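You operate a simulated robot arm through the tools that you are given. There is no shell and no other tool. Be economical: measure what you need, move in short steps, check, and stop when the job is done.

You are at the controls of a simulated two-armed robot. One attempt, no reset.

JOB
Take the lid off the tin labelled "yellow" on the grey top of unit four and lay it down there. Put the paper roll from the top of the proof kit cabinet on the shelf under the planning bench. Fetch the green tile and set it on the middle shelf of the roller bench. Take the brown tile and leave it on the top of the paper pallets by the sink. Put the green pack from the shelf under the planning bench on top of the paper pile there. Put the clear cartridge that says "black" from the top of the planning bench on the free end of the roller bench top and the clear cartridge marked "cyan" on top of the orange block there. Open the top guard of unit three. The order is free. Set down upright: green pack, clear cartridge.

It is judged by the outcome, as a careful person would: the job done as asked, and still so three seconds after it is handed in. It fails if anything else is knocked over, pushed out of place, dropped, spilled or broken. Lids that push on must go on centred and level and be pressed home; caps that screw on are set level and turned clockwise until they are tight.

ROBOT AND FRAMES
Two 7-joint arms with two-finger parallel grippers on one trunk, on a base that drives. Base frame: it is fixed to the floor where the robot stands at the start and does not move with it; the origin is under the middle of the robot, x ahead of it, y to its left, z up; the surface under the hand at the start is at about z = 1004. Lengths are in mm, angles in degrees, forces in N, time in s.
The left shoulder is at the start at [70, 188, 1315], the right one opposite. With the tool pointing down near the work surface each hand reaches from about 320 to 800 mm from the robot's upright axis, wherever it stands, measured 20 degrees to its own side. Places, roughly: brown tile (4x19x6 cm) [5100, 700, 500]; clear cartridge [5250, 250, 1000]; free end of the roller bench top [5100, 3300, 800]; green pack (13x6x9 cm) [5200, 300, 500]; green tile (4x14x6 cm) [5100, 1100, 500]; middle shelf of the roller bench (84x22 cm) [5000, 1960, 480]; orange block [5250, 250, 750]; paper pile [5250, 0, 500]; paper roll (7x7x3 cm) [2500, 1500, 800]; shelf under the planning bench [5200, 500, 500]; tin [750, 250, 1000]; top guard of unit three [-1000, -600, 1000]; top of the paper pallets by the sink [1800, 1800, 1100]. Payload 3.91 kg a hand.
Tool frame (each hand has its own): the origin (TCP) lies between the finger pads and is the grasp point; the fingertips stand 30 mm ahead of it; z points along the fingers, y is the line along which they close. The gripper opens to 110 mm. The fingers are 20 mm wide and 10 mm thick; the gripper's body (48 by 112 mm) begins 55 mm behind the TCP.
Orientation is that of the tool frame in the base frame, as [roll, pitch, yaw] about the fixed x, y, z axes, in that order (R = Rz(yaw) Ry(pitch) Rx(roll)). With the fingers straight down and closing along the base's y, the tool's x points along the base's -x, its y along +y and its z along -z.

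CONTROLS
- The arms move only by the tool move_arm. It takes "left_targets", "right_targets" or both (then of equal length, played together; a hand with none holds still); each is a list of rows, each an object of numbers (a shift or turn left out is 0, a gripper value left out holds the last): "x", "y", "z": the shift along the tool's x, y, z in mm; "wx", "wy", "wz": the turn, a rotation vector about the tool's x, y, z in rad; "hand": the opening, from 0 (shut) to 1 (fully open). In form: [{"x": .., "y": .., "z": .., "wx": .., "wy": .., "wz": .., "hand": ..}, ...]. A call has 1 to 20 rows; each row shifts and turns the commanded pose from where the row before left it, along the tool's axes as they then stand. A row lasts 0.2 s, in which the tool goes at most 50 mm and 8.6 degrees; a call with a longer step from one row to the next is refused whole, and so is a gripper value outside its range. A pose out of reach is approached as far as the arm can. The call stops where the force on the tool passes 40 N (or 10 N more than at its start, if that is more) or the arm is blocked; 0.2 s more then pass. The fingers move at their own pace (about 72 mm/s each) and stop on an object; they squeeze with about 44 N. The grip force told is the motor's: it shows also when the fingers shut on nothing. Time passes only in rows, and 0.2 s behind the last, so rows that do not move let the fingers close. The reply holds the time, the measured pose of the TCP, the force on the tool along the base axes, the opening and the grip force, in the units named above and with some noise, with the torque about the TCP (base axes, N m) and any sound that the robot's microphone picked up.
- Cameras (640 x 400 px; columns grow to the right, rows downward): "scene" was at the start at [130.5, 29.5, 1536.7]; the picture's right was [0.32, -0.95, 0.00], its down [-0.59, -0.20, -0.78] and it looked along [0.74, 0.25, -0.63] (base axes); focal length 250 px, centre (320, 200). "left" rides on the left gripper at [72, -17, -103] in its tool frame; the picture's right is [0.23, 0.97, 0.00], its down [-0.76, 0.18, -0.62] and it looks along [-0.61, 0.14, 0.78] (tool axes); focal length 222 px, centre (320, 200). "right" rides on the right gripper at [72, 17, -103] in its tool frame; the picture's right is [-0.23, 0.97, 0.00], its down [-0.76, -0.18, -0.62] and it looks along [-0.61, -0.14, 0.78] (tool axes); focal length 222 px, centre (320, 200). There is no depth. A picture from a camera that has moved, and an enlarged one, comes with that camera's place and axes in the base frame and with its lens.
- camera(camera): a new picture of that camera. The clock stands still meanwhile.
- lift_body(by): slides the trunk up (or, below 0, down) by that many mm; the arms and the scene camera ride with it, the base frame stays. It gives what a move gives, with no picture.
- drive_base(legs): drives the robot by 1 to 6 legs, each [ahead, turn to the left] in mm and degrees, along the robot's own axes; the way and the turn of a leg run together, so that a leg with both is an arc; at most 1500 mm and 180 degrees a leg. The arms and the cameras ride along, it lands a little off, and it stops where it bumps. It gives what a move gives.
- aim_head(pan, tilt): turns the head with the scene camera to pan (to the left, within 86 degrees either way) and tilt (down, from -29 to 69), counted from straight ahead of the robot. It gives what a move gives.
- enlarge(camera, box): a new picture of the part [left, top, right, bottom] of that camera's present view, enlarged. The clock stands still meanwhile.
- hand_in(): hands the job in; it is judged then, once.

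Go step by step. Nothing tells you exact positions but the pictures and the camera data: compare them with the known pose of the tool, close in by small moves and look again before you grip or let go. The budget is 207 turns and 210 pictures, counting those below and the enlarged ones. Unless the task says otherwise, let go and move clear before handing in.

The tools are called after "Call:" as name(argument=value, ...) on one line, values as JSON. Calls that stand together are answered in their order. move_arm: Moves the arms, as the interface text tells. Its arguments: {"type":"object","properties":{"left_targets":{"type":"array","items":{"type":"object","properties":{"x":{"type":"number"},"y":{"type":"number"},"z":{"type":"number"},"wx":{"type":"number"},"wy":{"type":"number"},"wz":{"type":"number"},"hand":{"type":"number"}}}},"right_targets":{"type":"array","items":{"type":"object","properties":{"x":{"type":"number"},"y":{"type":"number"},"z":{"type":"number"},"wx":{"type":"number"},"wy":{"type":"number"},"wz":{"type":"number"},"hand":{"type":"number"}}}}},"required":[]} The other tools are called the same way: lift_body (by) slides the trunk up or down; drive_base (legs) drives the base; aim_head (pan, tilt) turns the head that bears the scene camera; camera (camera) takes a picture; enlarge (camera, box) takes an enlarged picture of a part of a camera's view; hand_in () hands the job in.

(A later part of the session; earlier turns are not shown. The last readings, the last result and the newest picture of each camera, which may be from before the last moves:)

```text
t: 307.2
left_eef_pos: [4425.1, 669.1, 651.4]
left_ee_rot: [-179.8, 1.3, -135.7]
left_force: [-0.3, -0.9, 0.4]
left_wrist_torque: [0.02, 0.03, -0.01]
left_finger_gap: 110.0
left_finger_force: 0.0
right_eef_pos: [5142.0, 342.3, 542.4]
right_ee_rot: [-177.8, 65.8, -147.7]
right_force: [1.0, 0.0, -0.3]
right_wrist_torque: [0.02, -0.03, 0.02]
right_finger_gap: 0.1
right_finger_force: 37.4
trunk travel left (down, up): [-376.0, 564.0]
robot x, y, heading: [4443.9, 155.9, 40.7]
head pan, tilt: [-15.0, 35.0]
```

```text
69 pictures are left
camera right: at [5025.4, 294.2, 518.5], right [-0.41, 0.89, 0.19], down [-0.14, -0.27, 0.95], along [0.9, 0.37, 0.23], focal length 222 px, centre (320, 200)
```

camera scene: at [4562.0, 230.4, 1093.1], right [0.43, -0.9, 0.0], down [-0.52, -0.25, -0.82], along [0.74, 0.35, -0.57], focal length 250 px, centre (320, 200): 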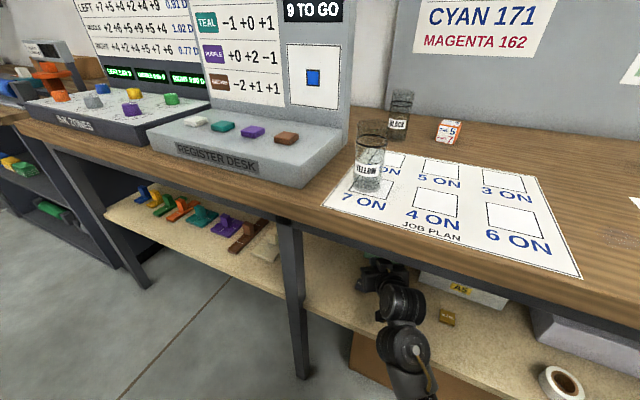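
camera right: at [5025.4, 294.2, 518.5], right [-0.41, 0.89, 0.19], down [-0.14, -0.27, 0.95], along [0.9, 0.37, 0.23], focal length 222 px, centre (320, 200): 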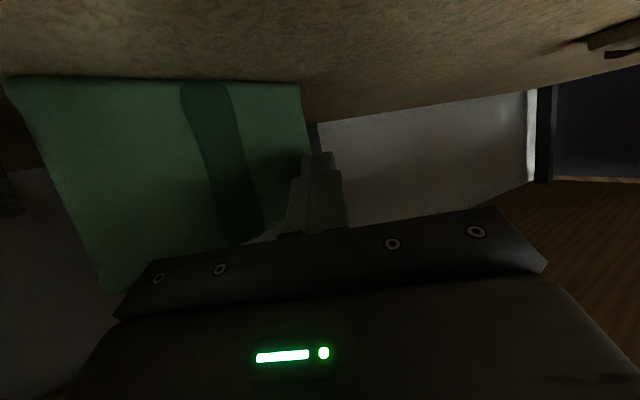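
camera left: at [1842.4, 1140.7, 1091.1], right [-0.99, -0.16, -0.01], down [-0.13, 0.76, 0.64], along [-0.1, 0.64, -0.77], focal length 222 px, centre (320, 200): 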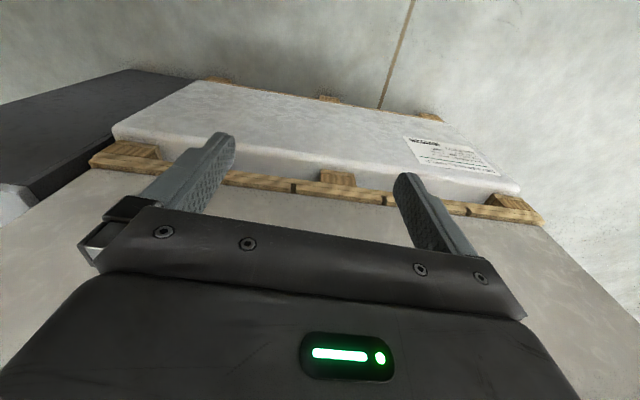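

It has turned ~15°, with the tip now at its corner. Back off 30 mm, shift 22 mm to the right, and push on 110 mm.

Call:
move_arm(right_targets=[{"z": -27, "x": 12}, {"y": -22}, {"z": 18.2, "x": -8.2}, {"z": 18.2, "x": -8.2}, {"z": 18.2, "x": -8.2}, {"z": 18.2, "x": -8.2}, {"z": 18.2, "x": -8.2}, {"z": 9, "x": -4}])

Call:
camera(camera="right")

```text
t: 309.0
left_eef_pos: [4426.0, 668.2, 649.9]
left_ee_rot: [-179.7, 1.2, -135.6]
left_force: [0.2, 0.7, -0.6]
left_wrist_torque: [0.01, 0.03, 0.03]
left_finger_gap: 109.9
left_finger_force: 0.1
right_eef_pos: [5222.6, 362.9, 542.6]
right_ee_rot: [-178.0, 65.8, -147.6]
right_force: [-1.5, -0.9, 1.2]
right_wrist_torque: [-0.12, -0.03, -0.12]
right_finger_gap: 0.0
right_finger_force: 37.7
trunk travel left (down, up): [-376.0, 564.0]
robot x, y, heading: [4445.0, 158.5, 40.3]
head pan, tilt: [-15.0, 35.0]
```

```text
68 pictures are left
camera right: at [5104.8, 315.3, 519.1], right [-0.41, 0.89, 0.19], down [-0.14, -0.27, 0.95], along [0.9, 0.37, 0.23], focal length 222 px, centre (320, 200)
```

right: 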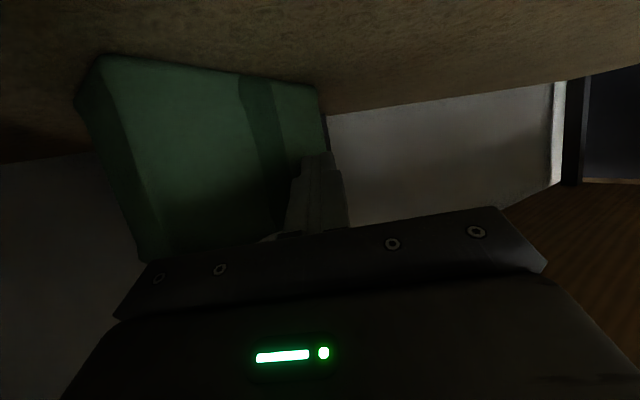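

Pack turned about 30°. Push another 60 mm.

Call:
move_arm(right_targets=[{"z": 18.2, "x": -8.2}, {"z": 18.2, "x": -8.2}, {"z": 18.2, "x": -8.2}])

Call:
camera(camera="right")

```text
t: 309.8
left_eef_pos: [4425.7, 667.8, 650.6]
left_ee_rot: [-179.9, 1.3, -135.6]
left_force: [0.0, 1.0, -0.4]
left_wrist_torque: [0.06, 0.0, 0.01]
left_finger_gap: 110.2
left_finger_force: 0.1
right_eef_pos: [5275.0, 394.7, 544.0]
right_ee_rot: [-177.7, 65.8, -147.4]
right_force: [-0.2, 0.5, 0.6]
right_wrist_torque: [0.0, 0.0, 0.03]
right_finger_gap: 0.0
right_finger_force: 37.7
trunk travel left (down, up): [-376.0, 564.0]
robot x, y, heading: [4443.4, 159.0, 40.4]
head pan, tilt: [-15.0, 35.0]
```

```text
67 pictures are left
camera right: at [5157.4, 346.3, 520.4], right [-0.41, 0.89, 0.19], down [-0.14, -0.27, 0.95], along [0.9, 0.37, 0.23], focal length 222 px, centre (320, 200)
```

right: 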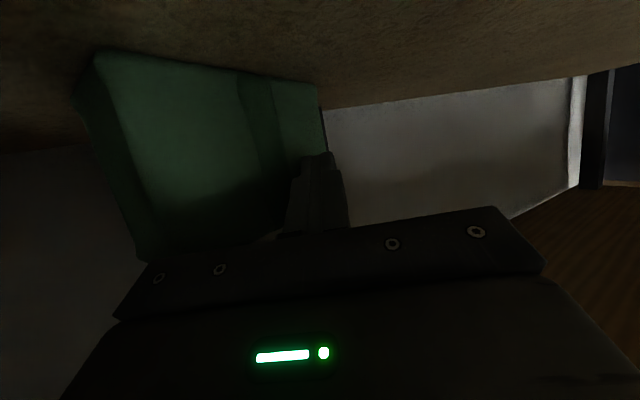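

The pack is now at ~60° azimuth and just slides; that's enough. Back out, turn the hand to 60°, open, and line up with its near end.

Call:
move_arm(right_targets=[{"z": -42, "x": 19}, {"z": -42, "x": 19}, {"z": -42, "x": 19}, {"wx": -0.111, "wz": -0.05, "hand": 0.95}, {"wx": -0.111, "wz": -0.05}, {"wx": -0.111, "wz": -0.05}, {"wx": -0.111, "wz": -0.05}, {"y": -40}, {"y": -40}, {"y": -40}])

Call:
camera(camera="right")

```text
t: 312.0
left_eef_pos: [4426.6, 669.0, 650.1]
left_ee_rot: [-179.8, 1.2, -135.6]
left_force: [-0.7, 0.6, -0.8]
left_wrist_torque: [0.0, 0.01, 0.03]
left_finger_gap: 109.9
left_finger_force: 0.0
right_eef_pos: [5256.0, 261.3, 540.6]
right_ee_rot: [-178.3, 65.3, -120.3]
right_force: [1.6, 1.9, 0.0]
right_wrist_torque: [0.09, -0.02, 0.04]
right_finger_gap: 104.6
right_finger_force: 0.1
trunk travel left (down, up): [-376.0, 564.0]
robot x, y, heading: [4443.8, 160.7, 40.1]
head pan, tilt: [-15.0, 35.0]
```

```text
66 pictures are left
camera right: at [5174.0, 164.9, 517.5], right [-0.78, 0.59, 0.19], down [0.01, -0.3, 0.95], along [0.62, 0.75, 0.23], focal length 222 px, centre (320, 200)
```

right: 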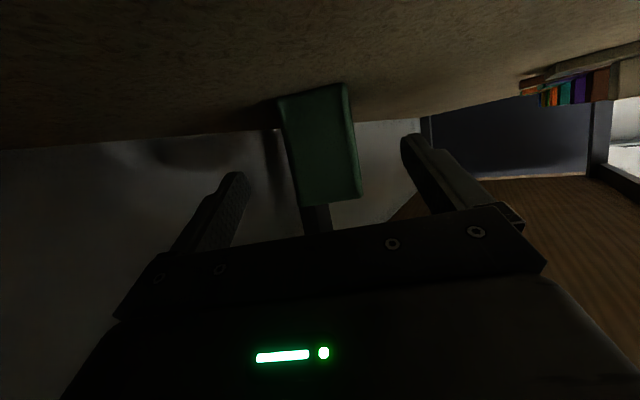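

The pack's end is centred between the fingers. Advance 75 mm and grip.

Call:
move_arm(right_targets=[{"z": 22.8, "x": -10.2}, {"z": 22.8, "x": -10.2}, {"z": 22.8, "x": -10.2}, {"hand": 0.3}, {"hand": 0.3}, {"hand": 0.3}, {"hand": 0.3}])

Call:
camera(camera="right")

```text
t: 313.6
left_eef_pos: [4426.0, 669.2, 651.0]
left_ee_rot: [-179.8, 1.2, -135.6]
left_force: [0.0, -0.2, -0.6]
left_wrist_torque: [-0.02, -0.01, 0.02]
left_finger_gap: 109.8
left_finger_force: 0.1
right_eef_pos: [5293.3, 324.8, 541.8]
right_ee_rot: [-178.2, 65.4, -120.1]
right_force: [-0.2, 0.8, 0.3]
right_wrist_torque: [0.15, 0.09, 0.05]
right_finger_gap: 59.6
right_finger_force: 43.8
trunk travel left (down, up): [-376.0, 564.0]
robot x, y, heading: [4445.1, 158.2, 40.6]
head pan, tilt: [-15.0, 35.0]
```

```text
65 pictures are left
camera right: at [5212.3, 226.9, 518.9], right [-0.78, 0.59, 0.19], down [0.01, -0.3, 0.95], along [0.62, 0.75, 0.23], focal length 222 px, centre (320, 200)
```

right: 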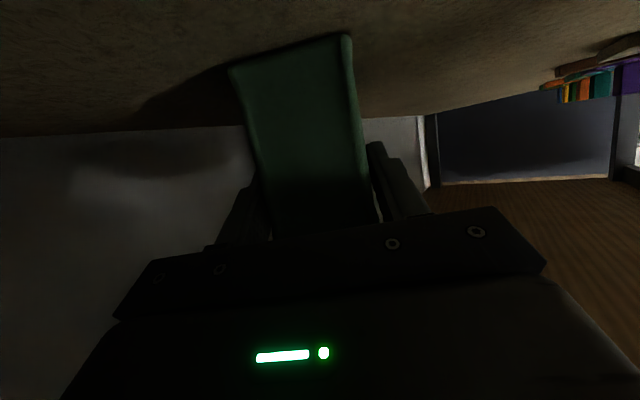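

Gripped at 60 mm. The paper pile is the A5 stack (layered sheets, top z≈525, centre ≈[5205,40]). Lift 65 mm and carry the pack back and right over it, turning the hand to ~35°.

Call:
move_arm(right_targets=[{"x": -30, "z": -13.5, "hand": 0}, {"x": -30, "z": -13.5}, {"z": -36, "x": 16, "y": -4.5}, {"z": -36, "x": 16, "y": -4.5}, {"z": -36, "x": 16, "y": -4.5}, {"z": -36, "x": 16, "y": -4.5}, {"wx": 0.1, "wz": 0.045}, {"wx": 0.1, "wz": 0.045}])

Call:
camera(camera="right")

Call:
camera(camera="scene")

```text
t: 315.4
left_eef_pos: [4425.8, 668.0, 651.9]
left_ee_rot: [-179.8, 1.3, -135.6]
left_force: [-1.0, -0.2, -0.3]
left_wrist_torque: [0.0, 0.01, 0.02]
left_finger_gap: 110.2
left_finger_force: 0.1
right_eef_pos: [5226.8, 180.2, 611.0]
right_ee_rot: [-178.0, 65.4, -132.6]
right_force: [-0.1, 0.8, -2.7]
right_wrist_torque: [-0.04, 0.09, 0.0]
right_finger_gap: 60.2
right_finger_force: 43.9
trunk travel left (down, up): [-376.0, 564.0]
robot x, y, heading: [4443.9, 160.1, 40.4]
head pan, tilt: [-15.0, 35.0]
```

```text
64 pictures are left
camera right: at [5126.5, 103.5, 587.3], right [-0.63, 0.75, 0.19], down [-0.06, -0.29, 0.95], along [0.77, 0.59, 0.23], focal length 222 px, centre (320, 200)
```

right: 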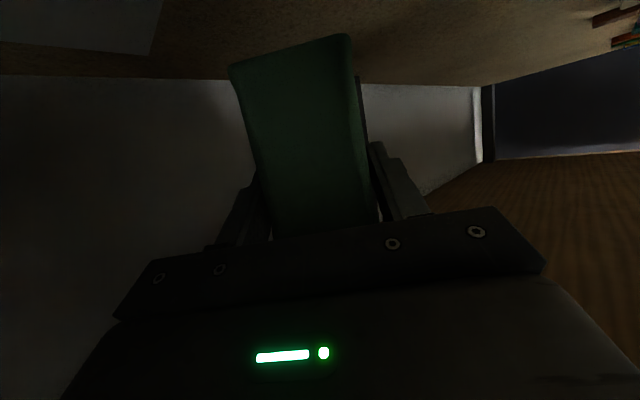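

```text
63 pictures are left
camera scene: at [4561.9, 229.8, 1093.2], right [0.43, -0.9, 0.0], down [-0.52, -0.25, -0.82], along [0.74, 0.35, -0.57], focal length 250 px, centre (320, 200)
```

scene: 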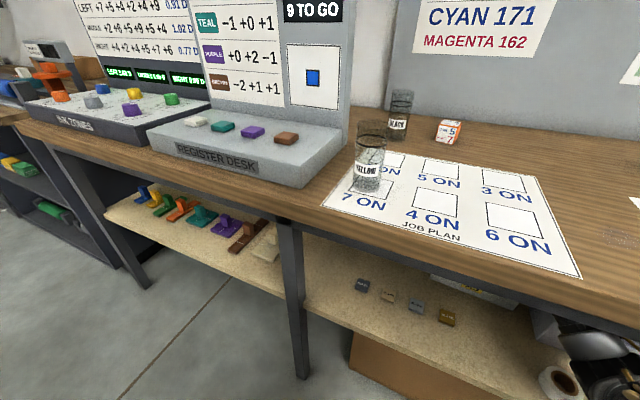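

The pack is held upright. Continue to above the A5 stack.

Call:
move_arm(right_targets=[{"z": -32, "x": 14.5, "y": -12}, {"z": -32, "x": 14.5, "y": -12}, {"z": -32, "x": 14.5, "y": -12}, {"z": -32, "x": 14.5, "y": -12}, {"z": -32, "x": 14.5, "y": -12}, {"wx": 0.1, "wz": 0.045}, {"wx": 0.1, "wz": 0.045}])

Call:
camera(camera="right")

Call:
aim_head(pan=-45, tilt=35)

Call:
camera(camera="scene")

```text
t: 317.0
left_eef_pos: [4425.7, 667.5, 651.4]
left_ee_rot: [-179.8, 1.3, -135.6]
left_force: [-0.6, 0.2, 0.4]
left_wrist_torque: [0.01, 0.01, 0.0]
left_finger_gap: 109.9
left_finger_force: 0.2
right_eef_pos: [5149.4, 13.7, 613.3]
right_ee_rot: [-177.9, 65.6, -145.0]
right_force: [0.0, -0.5, -3.0]
right_wrist_torque: [-0.04, 0.06, 0.01]
right_finger_gap: 59.5
right_finger_force: 43.8
trunk travel left (down, up): [-376.0, 564.0]
robot x, y, heading: [4446.7, 158.5, 40.3]
head pan, tilt: [-15.0, 35.0]
```

```text
62 pictures are left
camera right: at [5034.3, -39.4, 589.2], right [-0.46, 0.87, 0.19], down [-0.12, -0.28, 0.95], along [0.88, 0.41, 0.23], focal length 222 px, centre (320, 200)
```

right: 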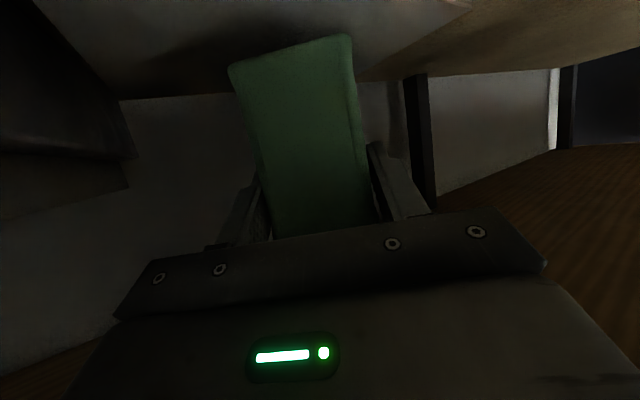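

```text
t: 318.0
left_eef_pos: [4427.0, 666.8, 651.8]
left_ee_rot: [-179.8, 1.2, -135.6]
left_force: [-0.4, -0.6, 0.0]
left_wrist_torque: [-0.01, 0.01, 0.0]
left_finger_gap: 110.0
left_finger_force: 0.1
right_eef_pos: [5148.6, 13.7, 613.2]
right_ee_rot: [-178.0, 65.5, -144.9]
right_force: [-0.3, 0.8, -2.2]
right_wrist_torque: [-0.06, 0.1, -0.01]
right_finger_gap: 59.5
right_finger_force: 44.1
trunk travel left (down, up): [-376.0, 564.0]
robot x, y, heading: [4444.1, 158.2, 40.8]
head pan, tilt: [-45.0, 35.0]
```

```text
61 pictures are left
camera scene: at [4570.1, 184.9, 1093.1], right [-0.08, -1.0, 0.0], down [-0.57, 0.05, -0.82], along [0.82, -0.07, -0.57], focal length 250 px, centre (320, 200)
```

scene: 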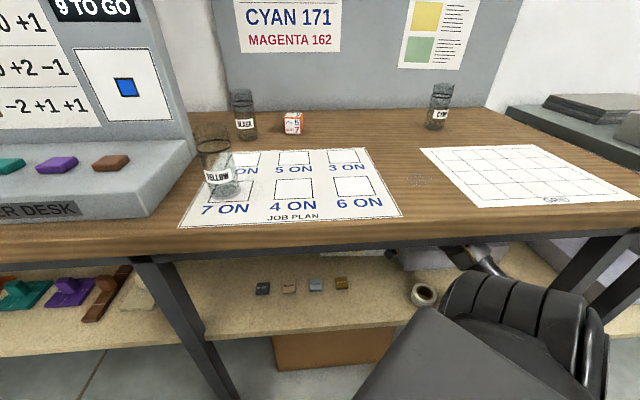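

The pack is over the stack (within its edges after a 10 mm pull back). Lower to contact.

Call:
move_arm(right_targets=[{"z": -9, "x": 4}, {"x": 9, "z": 4.1}, {"x": 4.6, "z": 2}, {"x": 2.7, "z": 1.3}, {"x": 2.7, "z": 1.3}, {"x": 1.8, "z": 0.8}, {"x": 1.8, "z": 0.8}, {"x": 1.8, "z": 0.8}])

Call:
camera(camera="right")

```text
t: 319.8
left_eef_pos: [4424.4, 667.5, 650.0]
left_ee_rot: [-179.6, 1.5, -135.6]
left_force: [-0.3, -0.2, 0.3]
left_wrist_torque: [0.01, 0.02, 0.02]
left_finger_gap: 109.7
left_finger_force: 0.1
right_eef_pos: [5140.9, 8.2, 592.6]
right_ee_rot: [-177.4, 66.1, -144.5]
right_force: [5.5, -1.9, 27.0]
right_wrist_torque: [0.32, 0.22, 0.02]
right_finger_gap: 59.8
right_finger_force: 43.3
trunk travel left (down, up): [-376.0, 564.0]
robot x, y, heading: [4442.9, 157.1, 40.4]
head pan, tilt: [-45.0, 35.0]
```

```text
60 pictures are left
camera right: at [5025.8, -45.4, 567.0], right [-0.46, 0.87, 0.19], down [-0.13, -0.28, 0.95], along [0.88, 0.41, 0.24], focal length 222 px, centre (320, 200)
```

right: 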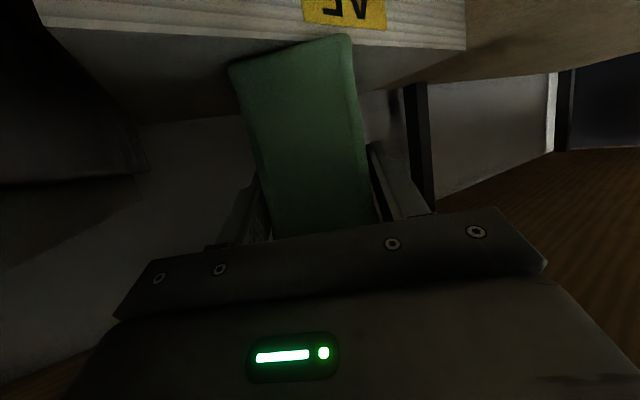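

The pack stands on the stack. Ease, open, and withdraw straight back.

Call:
move_arm(right_targets=[{"x": -1.8, "z": -0.8}, {"hand": 0.75}, {"hand": 0.75}, {"x": -3, "z": -1.4}, {"z": -32, "x": 14.5}, {"z": -36, "x": 16.5}, {"z": -36, "x": 16.5}])

Call:
camera(camera="right")

```text
t: 321.4
left_eef_pos: [4426.2, 669.2, 651.1]
left_ee_rot: [-179.8, 1.4, -135.5]
left_force: [0.1, -0.3, -0.3]
left_wrist_torque: [0.0, -0.03, 0.0]
left_finger_gap: 110.1
left_finger_force: 0.0
right_eef_pos: [5043.8, -53.2, 593.3]
right_ee_rot: [-177.8, 65.6, -144.8]
right_force: [-0.8, -0.1, 0.2]
right_wrist_torque: [-0.01, -0.03, 0.01]
right_finger_gap: 82.7
right_finger_force: 0.1
trunk travel left (down, up): [-376.0, 564.0]
robot x, y, heading: [4447.3, 159.8, 40.4]
head pan, tilt: [-45.0, 35.0]
```

```text
59 pictures are left
camera right: at [4929.7, -107.4, 569.1], right [-0.46, 0.87, 0.19], down [-0.12, -0.28, 0.95], along [0.88, 0.41, 0.23], focal length 222 px, centre (320, 200)
```

right: 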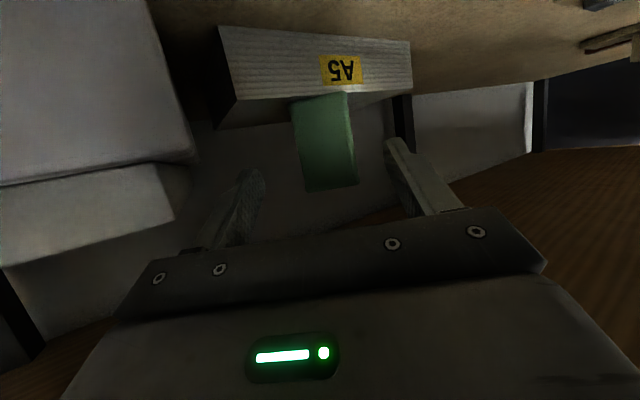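

Green pack stands on the paper stack. Back out, raise the trunk to bench-top height, and take a position (about [4450,86], heading ~28°) from which both the CYAN cartridge and the orange block are in the right hand's reach.

Call:
drive_base(legs=[[-330, 0]])

Call:
lift_body(by=345)

Call:
drive_base(legs=[[0, -12], [295, 0]])

Call:
aim_head(pan=-30, tilt=35)

Call:
camera(camera="scene")

```text
t: 323.6
left_eef_pos: [4174.7, 454.5, 651.9]
left_ee_rot: [-179.8, 1.4, -135.7]
left_force: [-0.1, -0.7, -0.6]
left_wrist_torque: [0.03, -0.02, -0.01]
left_finger_gap: 110.2
left_finger_force: 0.0
right_eef_pos: [4792.8, -270.2, 592.7]
right_ee_rot: [-177.8, 65.7, -145.1]
right_force: [0.5, 0.0, 0.0]
right_wrist_torque: [-0.01, 0.02, -0.02]
right_finger_gap: 82.8
right_finger_force: 0.1
trunk travel left (down, up): [-376.0, 564.0]
robot x, y, heading: [4191.6, -59.4, 40.2]
head pan, tilt: [-45.0, 35.0]
```

```text
t: 326.9
left_eef_pos: [4175.4, 455.3, 996.1]
left_ee_rot: [-179.8, 1.2, -135.7]
left_force: [0.2, -0.3, 0.3]
left_wrist_torque: [0.0, -0.01, 0.01]
left_finger_gap: 109.8
left_finger_force: 0.0
right_eef_pos: [4792.6, -269.3, 937.7]
right_ee_rot: [-177.8, 65.5, -145.0]
right_force: [-0.4, 0.0, -0.6]
right_wrist_torque: [-0.03, 0.01, -0.01]
right_finger_gap: 82.7
right_finger_force: 0.0
trunk travel left (down, up): [-721.0, 219.0]
robot x, y, heading: [4192.5, -54.0, 40.4]
head pan, tilt: [-45.0, 35.0]
```

```text
t: 329.8
left_eef_pos: [4556.7, 586.5, 995.5]
left_ee_rot: [-179.7, 1.2, -148.4]
left_force: [0.4, 0.4, -1.3]
left_wrist_torque: [0.02, 0.0, -0.03]
left_finger_gap: 109.9
left_finger_force: 0.1
right_eef_pos: [4998.5, -255.4, 937.3]
right_ee_rot: [-177.9, 65.6, -157.6]
right_force: [-0.3, -0.1, -1.0]
right_wrist_torque: [-0.01, 0.0, 0.01]
right_finger_gap: 82.4
right_finger_force: 0.1
trunk travel left (down, up): [-721.0, 219.0]
robot x, y, heading: [4459.2, 84.4, 27.6]
head pan, tilt: [-45.0, 35.0]
```

```text
t: 330.6
left_eef_pos: [4556.5, 587.0, 995.2]
left_ee_rot: [-179.9, 1.3, -148.4]
left_force: [0.2, 0.1, -0.3]
left_wrist_torque: [0.04, 0.0, -0.02]
left_finger_gap: 110.2
left_finger_force: 0.1
right_eef_pos: [4998.9, -254.9, 938.3]
right_ee_rot: [-177.9, 65.7, -157.7]
right_force: [-0.4, 0.1, 0.3]
right_wrist_torque: [0.0, -0.04, -0.05]
right_finger_gap: 82.5
right_finger_force: 0.1
trunk travel left (down, up): [-721.0, 219.0]
robot x, y, heading: [4458.0, 88.2, 27.6]
head pan, tilt: [-30.0, 35.0]
```

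```text
58 pictures are left
camera scene: at [4592.0, 106.3, 1438.2], right [-0.04, -1.0, 0.0], down [-0.57, 0.03, -0.82], along [0.82, -0.04, -0.57], focal length 250 px, centre (320, 200)
```

scene: 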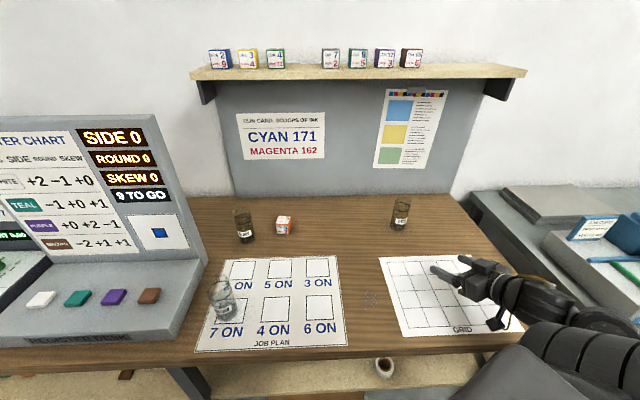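

CYAN at about [5252,-213], BLACK at [5213,325], block at [5260,201]. Line the right hand up with CYAN and stop 65 mm short.

Call:
move_arm(right_targets=[{"y": -29, "x": 12, "z": 5, "hand": 0.95}, {"y": -29, "x": 12, "z": 5}, {"z": 42, "x": -19}, {"z": 42, "x": -19}, {"z": 42, "x": -19}, {"z": 42, "x": -19}])

Call:
camera(camera="right")

Call:
enlarge(camera="scene", box=[340, 170, 500, 280])

```text
t: 331.9
left_eef_pos: [4558.1, 588.4, 996.7]
left_ee_rot: [-179.9, 1.2, -148.5]
left_force: [0.4, 0.9, 0.0]
left_wrist_torque: [-0.01, 0.04, -0.02]
left_finger_gap: 110.0
left_finger_force: 0.2
right_eef_pos: [5193.3, -246.7, 910.6]
right_ee_rot: [-177.9, 65.5, -157.7]
right_force: [-0.3, 0.3, -0.7]
right_wrist_torque: [0.01, -0.02, 0.0]
right_finger_gap: 104.6
right_finger_force: 0.0
trunk travel left (down, up): [-721.0, 219.0]
robot x, y, heading: [4463.5, 85.8, 27.2]
head pan, tilt: [-30.0, 35.0]
```

```text
57 pictures are left
camera right: at [5069.6, -273.6, 886.8], right [-0.25, 0.95, 0.19], down [-0.18, -0.24, 0.95], along [0.95, 0.21, 0.23], focal length 222 px, centre (320, 200)
```

right: 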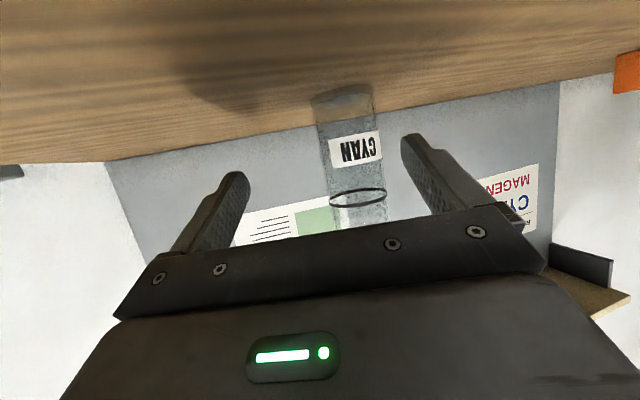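

```text
3.64 times, centred on (420, 225) of scene
camera zoom: at [4594.4, 107.2, 1437.9], right [-0.04, -1.0, 0.0], down [-0.57, 0.03, -0.82], along [0.82, -0.04, -0.57], focal length 909 px, centre (-44, 109)
```

zoom: 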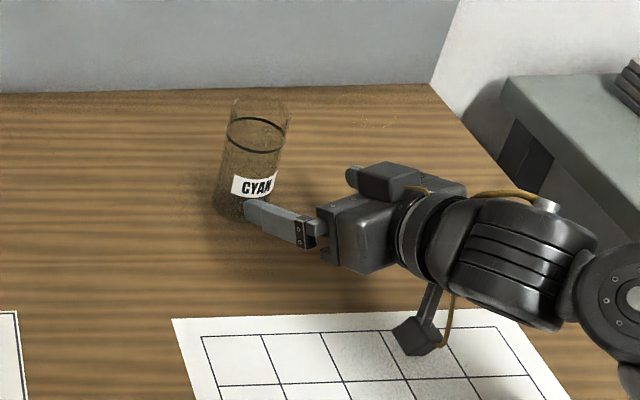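

Shift 24 mm left, advance 62 mm, and grip.

Call:
move_arm(right_targets=[{"y": 24}, {"z": 28, "x": -12.5}, {"z": 28, "x": -12.5}])

Call:
camera(camera="right")

```text
t: 332.8
left_eef_pos: [4555.7, 588.2, 996.0]
left_ee_rot: [-179.8, 1.3, -148.5]
left_force: [1.3, 0.7, 1.0]
left_wrist_torque: [0.04, 0.02, 0.0]
left_finger_gap: 109.9
left_finger_force: 0.0
right_eef_pos: [5242.4, -203.4, 912.5]
right_ee_rot: [-177.9, 65.4, -157.6]
right_force: [0.1, -0.8, 0.4]
right_wrist_torque: [0.03, 0.0, 0.01]
right_finger_gap: 104.7
right_finger_force: 0.1
trunk travel left (down, up): [-721.0, 219.0]
robot x, y, heading: [4461.6, 83.0, 27.5]
head pan, tilt: [-30.0, 35.0]
```

```text
55 pictures are left
camera right: at [5117.7, -230.1, 887.3], right [-0.25, 0.95, 0.19], down [-0.18, -0.24, 0.95], along [0.95, 0.2, 0.23], focal length 222 px, centre (320, 200)
```

right: 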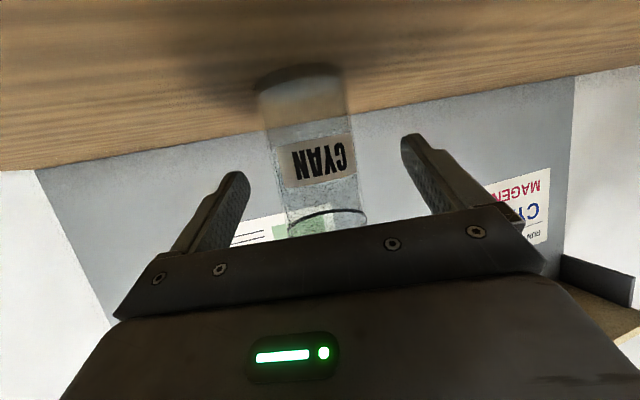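

Centred; it is still ~40 mm ahead. Advance 36 mm and close.

Call:
move_arm(right_targets=[{"z": 18, "x": -8}, {"z": 15, "x": -6.7}, {"hand": 0.3}, {"hand": 0.3}, {"hand": 0.3}, {"hand": 0.3}])

Call:
camera(camera="right")

```text
t: 334.1
left_eef_pos: [4555.0, 586.8, 995.7]
left_ee_rot: [-179.8, 1.3, -148.3]
left_force: [-0.4, -0.1, 0.4]
left_wrist_torque: [0.0, -0.02, 0.01]
left_finger_gap: 110.2
left_finger_force: 0.0
right_eef_pos: [5274.1, -191.3, 913.4]
right_ee_rot: [-177.9, 65.7, -157.7]
right_force: [1.3, 0.0, 2.0]
right_wrist_torque: [0.01, -0.12, 0.03]
right_finger_gap: 48.8
right_finger_force: 44.2
trunk travel left (down, up): [-721.0, 219.0]
robot x, y, heading: [4461.6, 83.8, 27.3]
head pan, tilt: [-30.0, 35.0]
```

```text
54 pictures are left
camera right: at [5150.2, -217.7, 889.1], right [-0.25, 0.95, 0.19], down [-0.18, -0.24, 0.95], along [0.95, 0.2, 0.23], focal length 222 px, centre (320, 200)
```

right: 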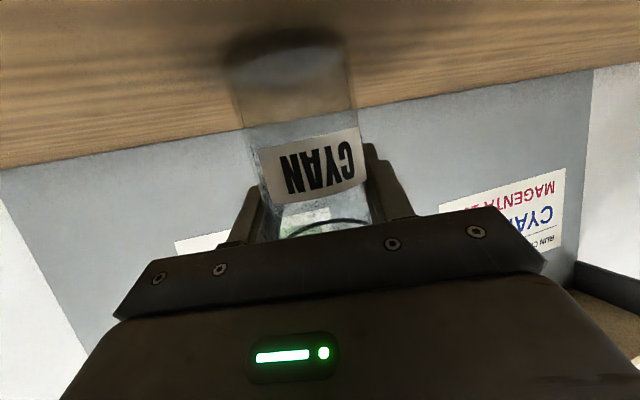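

CYAN gripped (Ø≈50). Lift 95 mm, then turn the base 27.5° left to swing it toward the block.

Call:
move_arm(right_targets=[{"x": -43, "z": -19, "hand": 0.2}, {"x": -43, "z": -19}])

Call:
drive_base(legs=[[0, 26]])

Call:
camera(camera="right")

Call:
aim_head(pan=-45, tilt=38)

Call:
enlarge(camera="scene", box=[180, 140, 400, 280])

```text
t: 334.8
left_eef_pos: [4556.0, 586.9, 995.2]
left_ee_rot: [-179.5, 1.3, -148.4]
left_force: [-0.8, 0.1, 0.6]
left_wrist_torque: [0.0, -0.02, 0.04]
left_finger_gap: 110.1
left_finger_force: 0.0
right_eef_pos: [5274.1, -186.7, 1006.1]
right_ee_rot: [-177.9, 65.4, -157.8]
right_force: [0.1, 0.5, -1.5]
right_wrist_torque: [0.04, -0.01, -0.06]
right_finger_gap: 48.6
right_finger_force: 44.2
trunk travel left (down, up): [-721.0, 219.0]
robot x, y, heading: [4464.0, 90.1, 27.5]
head pan, tilt: [-30.0, 35.0]
```

```text
t: 336.4
left_eef_pos: [4330.4, 579.6, 995.4]
left_ee_rot: [-179.7, 1.3, -122.9]
left_force: [0.5, 0.3, -0.2]
left_wrist_torque: [-0.02, 0.02, 0.01]
left_finger_gap: 110.0
left_finger_force: 0.0
right_eef_pos: [5313.1, 189.0, 1005.0]
right_ee_rot: [-177.9, 65.7, -132.3]
right_force: [0.1, 0.3, -1.3]
right_wrist_torque: [0.02, 0.0, -0.01]
right_finger_gap: 48.3
right_finger_force: 43.6
trunk travel left (down, up): [-721.0, 219.0]
robot x, y, heading: [4456.4, 86.0, 52.9]
head pan, tilt: [-30.0, 35.0]
```

```text
53 pictures are left
camera right: at [5213.5, 112.5, 981.9], right [-0.64, 0.75, 0.19], down [-0.06, -0.3, 0.95], along [0.77, 0.59, 0.23], focal length 222 px, centre (320, 200)
```

right: 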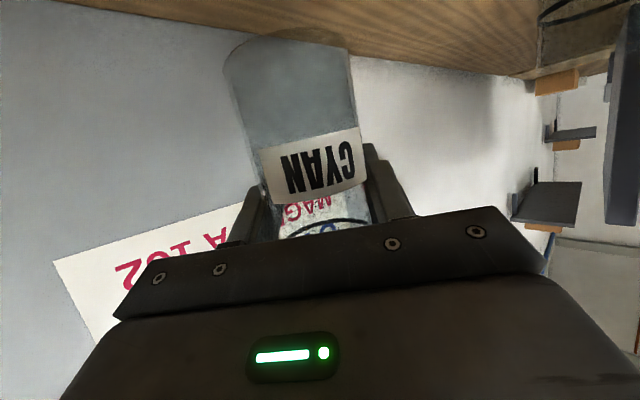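

```text
t: 337.2
left_eef_pos: [4331.2, 579.5, 995.8]
left_ee_rot: [-179.8, 1.3, -122.8]
left_force: [0.1, -0.5, -0.2]
left_wrist_torque: [-0.02, -0.03, 0.02]
left_finger_gap: 110.0
left_finger_force: 0.1
right_eef_pos: [5313.8, 189.6, 1005.5]
right_ee_rot: [-177.9, 65.6, -132.3]
right_force: [1.1, 0.4, -2.0]
right_wrist_torque: [0.01, -0.02, 0.0]
right_finger_gap: 48.6
right_finger_force: 44.7
trunk travel left (down, up): [-721.0, 219.0]
robot x, y, heading: [4463.3, 81.1, 52.9]
head pan, tilt: [-45.0, 38.0]
```

```text
2.86 times, centred on (290, 210) of scene
camera zoom: at [4575.5, 139.2, 1433.6], right [0.14, -0.99, 0.0], down [-0.61, -0.09, -0.79], along [0.78, 0.11, -0.62], focal length 714 px, centre (406, 171)
```

zoom: 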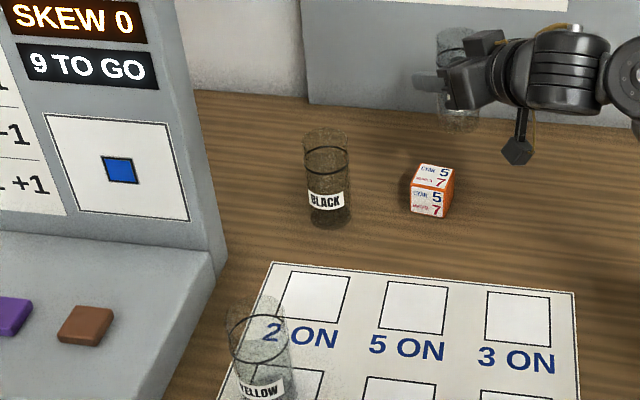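

Block top centre ≈[5252,200,~895]; cartridge axis ≈[5304,178]. Shift 53 mm left and 18 back, lower 30 mm, then check from both cameras.

Call:
move_arm(right_targets=[{"y": 27, "z": -8.4, "x": 3.7}, {"y": 26, "z": -8.4, "x": 3.8}, {"x": 14, "z": 6}, {"x": 13.5, "z": 6}])

Call:
enlarge(camera="scene", box=[270, 140, 370, 230])

Call:
camera(camera="right")

```text
t: 338.2
left_eef_pos: [4331.1, 578.6, 995.6]
left_ee_rot: [-179.8, 1.4, -122.9]
left_force: [0.6, 0.6, -0.3]
left_wrist_torque: [0.0, 0.01, 0.01]
left_finger_gap: 109.9
left_finger_force: 0.0
right_eef_pos: [5262.4, 212.3, 976.1]
right_ee_rot: [-177.9, 65.7, -132.3]
right_force: [0.0, 0.1, -1.2]
right_wrist_torque: [0.05, -0.04, 0.01]
right_finger_gap: 48.4
right_finger_force: 43.6
trunk travel left (down, up): [-721.0, 219.0]
robot x, y, heading: [4458.3, 82.0, 52.7]
head pan, tilt: [-45.0, 38.0]
```

```text
4.44 times, centred on (320, 185) of scene
camera zoom: at [4575.5, 139.1, 1433.6], right [0.14, -0.99, 0.0], down [-0.61, -0.09, -0.79], along [0.78, 0.11, -0.62], focal length 1112 px, centre (320, 267)
```

zoom: 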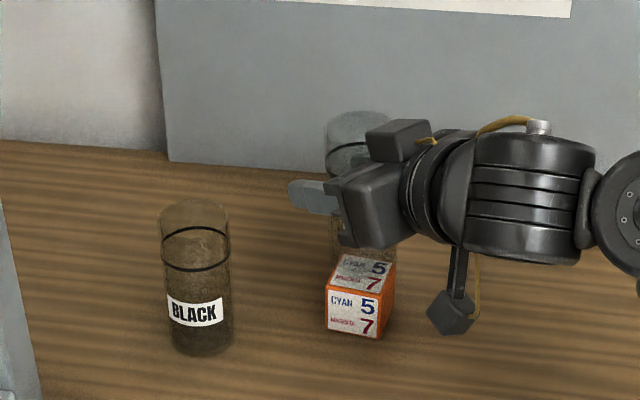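

```text
50 pictures are left
camera right: at [5162.7, 135.9, 951.5], right [-0.64, 0.75, 0.19], down [-0.06, -0.3, 0.95], along [0.77, 0.59, 0.23], focal length 222 px, centre (320, 200)
```

right: 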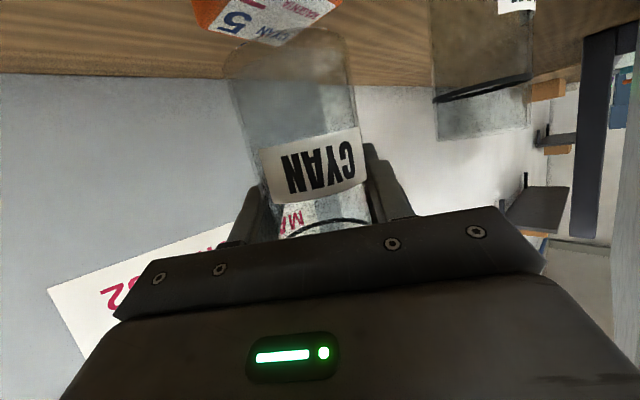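

Alignment over the block agrees in both views. Lower gently to contact.

Call:
move_arm(right_targets=[{"x": 7, "z": 3.2}, {"x": 2.7, "z": 1.3}, {"x": 1.8, "z": 0.8}, {"x": 1.8, "z": 0.8}, {"x": 1.8, "z": 0.8}, {"x": 1.8, "z": 0.8}])

Call:
camera(camera="right")

```text
t: 339.6
left_eef_pos: [4329.7, 578.8, 996.4]
left_ee_rot: [-179.8, 1.2, -122.9]
left_force: [0.0, -0.2, -0.5]
left_wrist_torque: [0.05, 0.0, 0.0]
left_finger_gap: 109.8
left_finger_force: 0.0
right_eef_pos: [5263.2, 211.7, 958.5]
right_ee_rot: [-177.9, 65.8, -132.3]
right_force: [0.4, 0.1, 5.5]
right_wrist_torque: [0.05, 0.01, -0.03]
right_finger_gap: 48.4
right_finger_force: 44.1
trunk travel left (down, up): [-721.0, 219.0]
robot x, y, heading: [4462.4, 85.4, 52.9]
head pan, tilt: [-45.0, 38.0]
```

```text
49 pictures are left
camera right: at [5162.7, 135.5, 934.7], right [-0.64, 0.75, 0.19], down [-0.06, -0.3, 0.95], along [0.77, 0.59, 0.24], focal length 222 px, centre (320, 200)
```

right: 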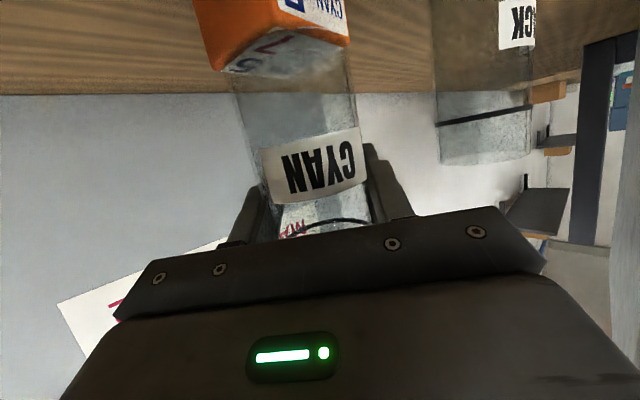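

Contact made (5 N), nicely centred. Press 1 mm, open, and retreat back.

Call:
move_arm(right_targets=[{"x": 1, "z": 0.4}, {"hand": 0.55}, {"hand": 0.7}, {"hand": 0.7}, {"z": -18, "x": 8}, {"z": -36, "x": 16}, {"z": -36, "x": 16}, {"z": -36, "x": 16}])

Call:
camera(camera="right")

```text
t: 341.4
left_eef_pos: [4329.3, 578.1, 997.9]
left_ee_rot: [-179.8, 1.4, -122.9]
left_force: [0.2, -0.7, 0.2]
left_wrist_torque: [0.0, 0.0, 0.05]
left_finger_gap: 110.2
left_finger_force: 0.1
right_eef_pos: [5163.0, 112.8, 957.4]
right_ee_rot: [-177.9, 65.7, -132.2]
right_force: [-0.3, 0.9, 0.2]
right_wrist_torque: [-0.03, 0.03, -0.02]
right_finger_gap: 76.9
right_finger_force: 0.1
trunk travel left (down, up): [-721.0, 219.0]
robot x, y, heading: [4460.4, 86.1, 53.0]
head pan, tilt: [-45.0, 38.0]
```

```text
48 pictures are left
camera right: at [5062.7, 36.3, 933.2], right [-0.64, 0.75, 0.19], down [-0.06, -0.3, 0.95], along [0.77, 0.59, 0.23], focal length 222 px, centre (320, 200)
```

right: 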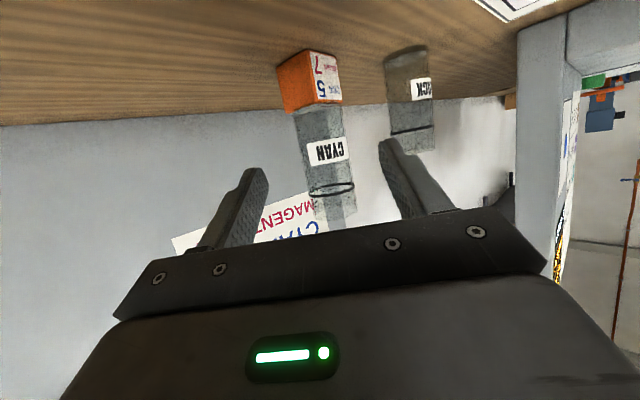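

CYAN is on the block. Now BLACK (≈[5207,328]): step back, lower, shift left, and approach to 70 mm short.

Call:
move_arm(right_targets=[{"z": -45, "x": 20, "hand": 0.95}, {"x": 40, "z": 18}, {"y": 37}, {"y": 37}, {"y": 38}, {"z": 38.5, "x": -17.3}, {"z": 38.5, "x": -17.3}, {"z": 38.5, "x": -17.3}, {"z": 38.5, "x": -17.3}])

Call:
camera(camera="right")

```text
t: 343.4
left_eef_pos: [4310.8, 580.2, 988.3]
left_ee_rot: [-176.0, 1.5, -121.2]
left_force: [0.5, -1.3, -0.2]
left_wrist_torque: [0.01, 0.04, 0.02]
left_finger_gap: 109.9
left_finger_force: 0.2
right_eef_pos: [5152.4, 277.7, 921.8]
right_ee_rot: [-175.1, 65.9, -129.6]
right_force: [0.7, 1.5, 1.5]
right_wrist_torque: [-0.11, 0.11, -0.03]
right_finger_gap: 104.6
right_finger_force: 0.0
trunk travel left (down, up): [-721.0, 219.0]
robot x, y, heading: [4457.6, 83.5, 52.7]
head pan, tilt: [-45.0, 38.0]
```

```text
47 pictures are left
camera right: at [5052.3, 201.0, 896.3], right [-0.64, 0.75, 0.17], down [-0.08, -0.29, 0.96], along [0.77, 0.6, 0.24], focal length 222 px, centre (320, 200)
```

right: 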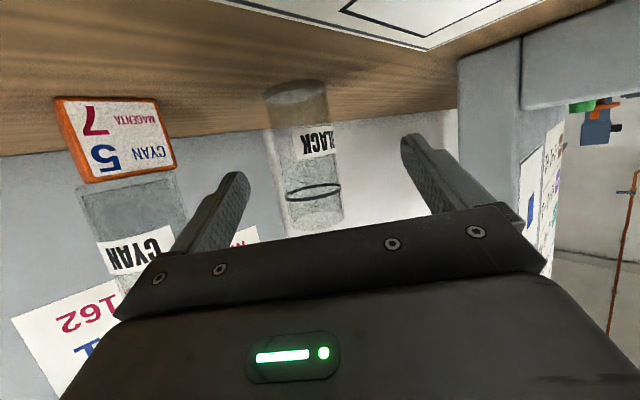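

Shift 13 mm right, advance 62 mm, grip.

Call:
move_arm(right_targets=[{"y": -13}, {"z": 28, "x": -12.5}, {"z": 28, "x": -12.5}, {"hand": 0.3}, {"hand": 0.3}, {"hand": 0.3}, {"hand": 0.3}])

Call:
camera(camera="right")

```text
t: 343.8
left_eef_pos: [4365.8, 577.5, 987.3]
left_ee_rot: [-172.5, 2.5, -115.7]
left_force: [-0.2, -0.9, 0.4]
left_wrist_torque: [0.04, -0.02, 0.01]
left_finger_gap: 110.2
left_finger_force: 0.1
right_eef_pos: [5205.2, 263.2, 895.6]
right_ee_rot: [176.6, 65.8, -137.2]
right_force: [0.3, -2.5, -2.6]
right_wrist_torque: [0.2, -0.1, 0.12]
right_finger_gap: 104.4
right_finger_force: 0.0
trunk travel left (down, up): [-721.0, 219.0]
robot x, y, heading: [4462.2, 87.5, 53.1]
head pan, tilt: [-45.0, 38.0]
stopped in row 1 (left hand): the arm was blocked; the commanded pose is now the measured one
```

```text
46 pictures are left
camera right: at [5105.1, 186.6, 871.9], right [-0.63, 0.74, 0.23], down [-0.03, -0.32, 0.95], along [0.77, 0.59, 0.23], focal length 222 px, centre (320, 200)
```

right: 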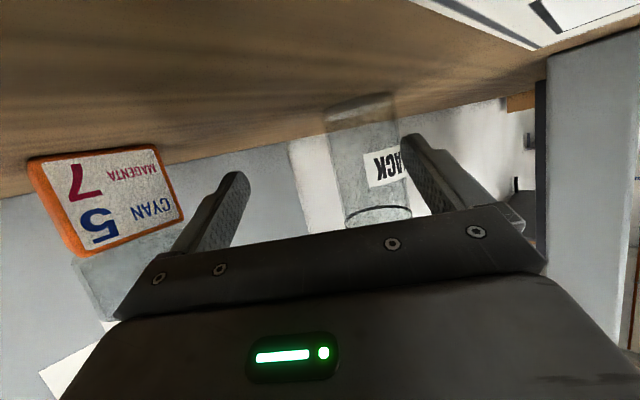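

The left arm was touched by the right arm and blocked. Look at how they lie.

Call:
aim_head(pan=0, tilt=55)

Call:
camera(camera="scene")

```text
t: 344.9
left_eef_pos: [4355.2, 578.5, 987.8]
left_ee_rot: [-173.8, 2.1, -116.9]
left_force: [-0.1, -0.1, -0.3]
left_wrist_torque: [-0.02, -0.02, -0.01]
left_finger_gap: 110.1
left_finger_force: 0.1
right_eef_pos: [5199.4, 264.7, 901.8]
right_ee_rot: [179.1, 65.9, -134.8]
right_force: [-0.2, 0.3, -0.6]
right_wrist_torque: [0.0, 0.02, 0.03]
right_finger_gap: 104.6
right_finger_force: 0.0
trunk travel left (down, up): [-721.0, 219.0]
robot x, y, heading: [4461.8, 83.6, 53.4]
head pan, tilt: [0.0, 55.0]
```

```text
45 pictures are left
camera scene: at [4495.5, 216.5, 1412.6], right [0.8, -0.6, 0.04], down [-0.48, -0.67, -0.57], along [0.37, 0.44, -0.82], focal length 250 px, centre (320, 200)
```

scene: 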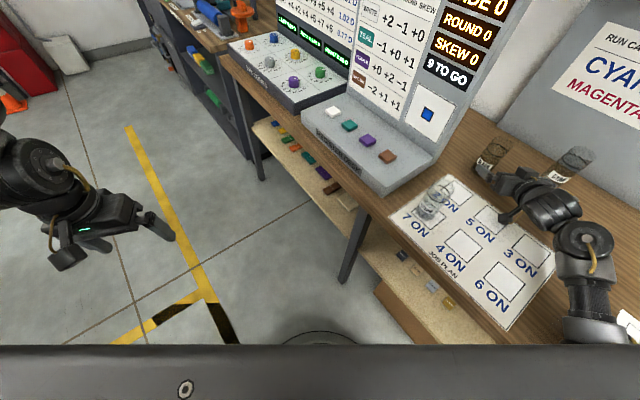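

The camera axes show the robot body leaning slightly with the arm stretched to the side. Retract the right hand first.

Call:
move_arm(right_targets=[{"x": -15, "z": -7}, {"z": -36, "x": 16}, {"z": -36, "x": 16}, {"z": -36, "x": 16}, {"z": -36, "x": 16}, {"z": -36, "x": 16}])

Call:
camera(camera="right")

```text
t: 346.3
left_eef_pos: [4353.4, 573.3, 993.3]
left_ee_rot: [-177.6, 0.0, -120.3]
left_force: [0.1, 0.2, 0.0]
left_wrist_torque: [0.0, -0.04, 0.01]
left_finger_gap: 109.9
left_finger_force: 0.1
right_eef_pos: [5062.0, 123.1, 916.0]
right_ee_rot: [177.2, 65.6, -136.2]
right_force: [-1.0, -0.2, -0.4]
right_wrist_torque: [-0.04, -0.02, -0.06]
right_finger_gap: 104.5
right_finger_force: 0.1
trunk travel left (down, up): [-721.0, 219.0]
robot x, y, heading: [4460.2, 88.1, 53.4]
head pan, tilt: [0.0, 55.0]
```

```text
44 pictures are left
camera right: at [4962.2, 45.9, 891.8], right [-0.64, 0.74, 0.23], down [-0.03, -0.32, 0.95], along [0.77, 0.59, 0.23], focal length 222 px, centre (320, 200)
```

right: 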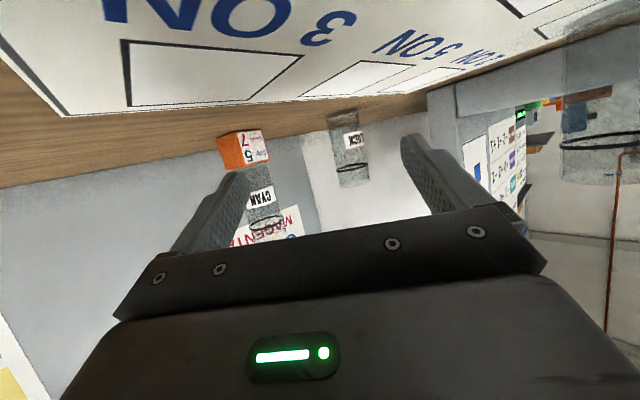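

Nothing is disturbed. Probably the forearm rested on the bench edge; raise the trunk 120 mm so the elbow is higher, then approach BLACK again from above.

Call:
lift_body(by=120)

Call:
move_arm(right_targets=[{"y": 22, "wz": -0.04}, {"y": 22}, {"z": 39.6, "x": -17.8}, {"z": 39.6, "x": -17.8}, {"z": 39.6, "x": -17.8}, {"z": 39.6, "x": -17.8}, {"x": 36.7, "z": 16.6}, {"x": 36.7, "z": 16.6}, {"x": 36.7, "z": 16.6}])

Call:
camera(camera="right")

```text
t: 347.8
left_eef_pos: [4357.9, 561.6, 1115.2]
left_ee_rot: [-178.3, 1.3, -120.3]
left_force: [-0.2, -1.0, -0.3]
left_wrist_torque: [0.03, -0.03, 0.0]
left_finger_gap: 110.0
left_finger_force: 0.0
right_eef_pos: [5068.6, 118.6, 1031.8]
right_ee_rot: [176.5, 65.5, -137.0]
right_force: [0.4, 0.4, 0.2]
right_wrist_torque: [-0.03, 0.01, 0.01]
right_finger_gap: 104.4
right_finger_force: 0.1
trunk travel left (down, up): [-841.0, 99.0]
robot x, y, heading: [4463.1, 85.9, 53.0]
head pan, tilt: [0.0, 55.0]
```

```text
t: 349.8
left_eef_pos: [4357.5, 563.0, 1115.6]
left_ee_rot: [-178.4, 1.2, -120.4]
left_force: [0.0, -0.3, 0.5]
left_wrist_torque: [0.02, 0.01, 0.02]
left_finger_gap: 110.0
left_finger_force: 0.0
right_eef_pos: [5156.1, 277.7, 906.8]
right_ee_rot: [-178.4, 65.6, -131.6]
right_force: [0.4, -0.3, 0.0]
right_wrist_torque: [0.0, 0.02, 0.0]
right_finger_gap: 104.6
right_finger_force: 0.2
trunk travel left (down, up): [-841.0, 99.0]
robot x, y, heading: [4461.6, 86.6, 53.1]
head pan, tilt: [0.0, 55.0]
```

```text
43 pictures are left
camera right: at [5057.9, 198.9, 883.4], right [-0.65, 0.73, 0.2], down [-0.05, -0.3, 0.95], along [0.76, 0.61, 0.23], focal length 222 px, centre (320, 200)
```

right: 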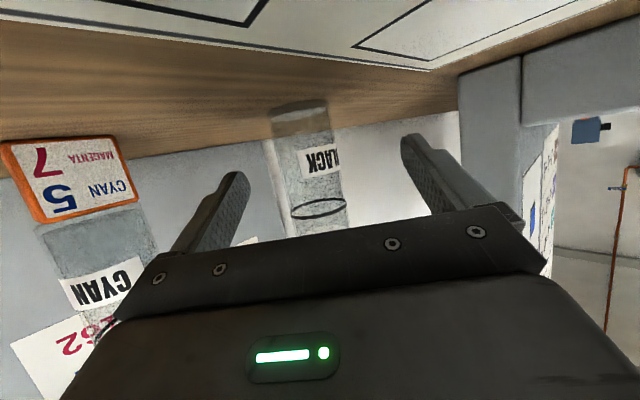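

No lean now. Shift 10 mm right, advance 72 mm and grip.

Call:
move_arm(right_targets=[{"y": -10}, {"z": 22, "x": -9.8}, {"z": 22, "x": -9.8}, {"z": 21, "x": -9.4}, {"hand": 0.3}, {"hand": 0.3}, {"hand": 0.3}, {"hand": 0.3}])

Call:
camera(camera="right")

```text
t: 351.6
left_eef_pos: [4358.0, 561.4, 1116.9]
left_ee_rot: [-178.3, 1.3, -120.3]
left_force: [0.0, 0.1, 0.7]
left_wrist_torque: [0.02, 0.02, 0.0]
left_finger_gap: 110.1
left_finger_force: 0.0
right_eef_pos: [5210.8, 322.8, 908.8]
right_ee_rot: [-178.4, 65.8, -131.5]
right_force: [0.3, -0.7, 1.4]
right_wrist_torque: [0.0, 0.03, -0.01]
right_finger_gap: 50.7
right_finger_force: 43.6
trunk travel left (down, up): [-841.0, 99.0]
robot x, y, heading: [4458.4, 88.2, 53.1]
head pan, tilt: [0.0, 55.0]
```

```text
42 pictures are left
camera right: at [5113.0, 244.1, 884.7], right [-0.65, 0.73, 0.2], down [-0.05, -0.3, 0.95], along [0.76, 0.61, 0.23], focal length 222 px, centre (320, 200)
```

right: 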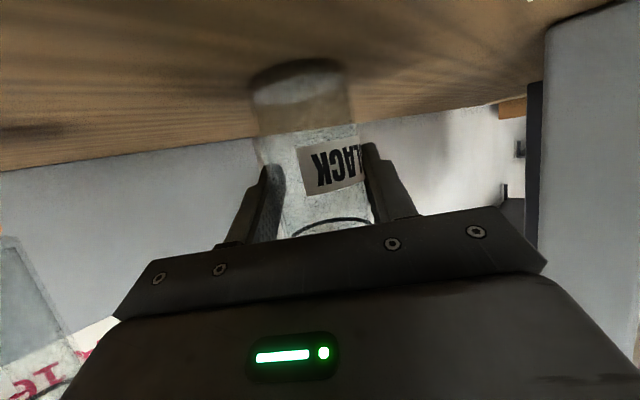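

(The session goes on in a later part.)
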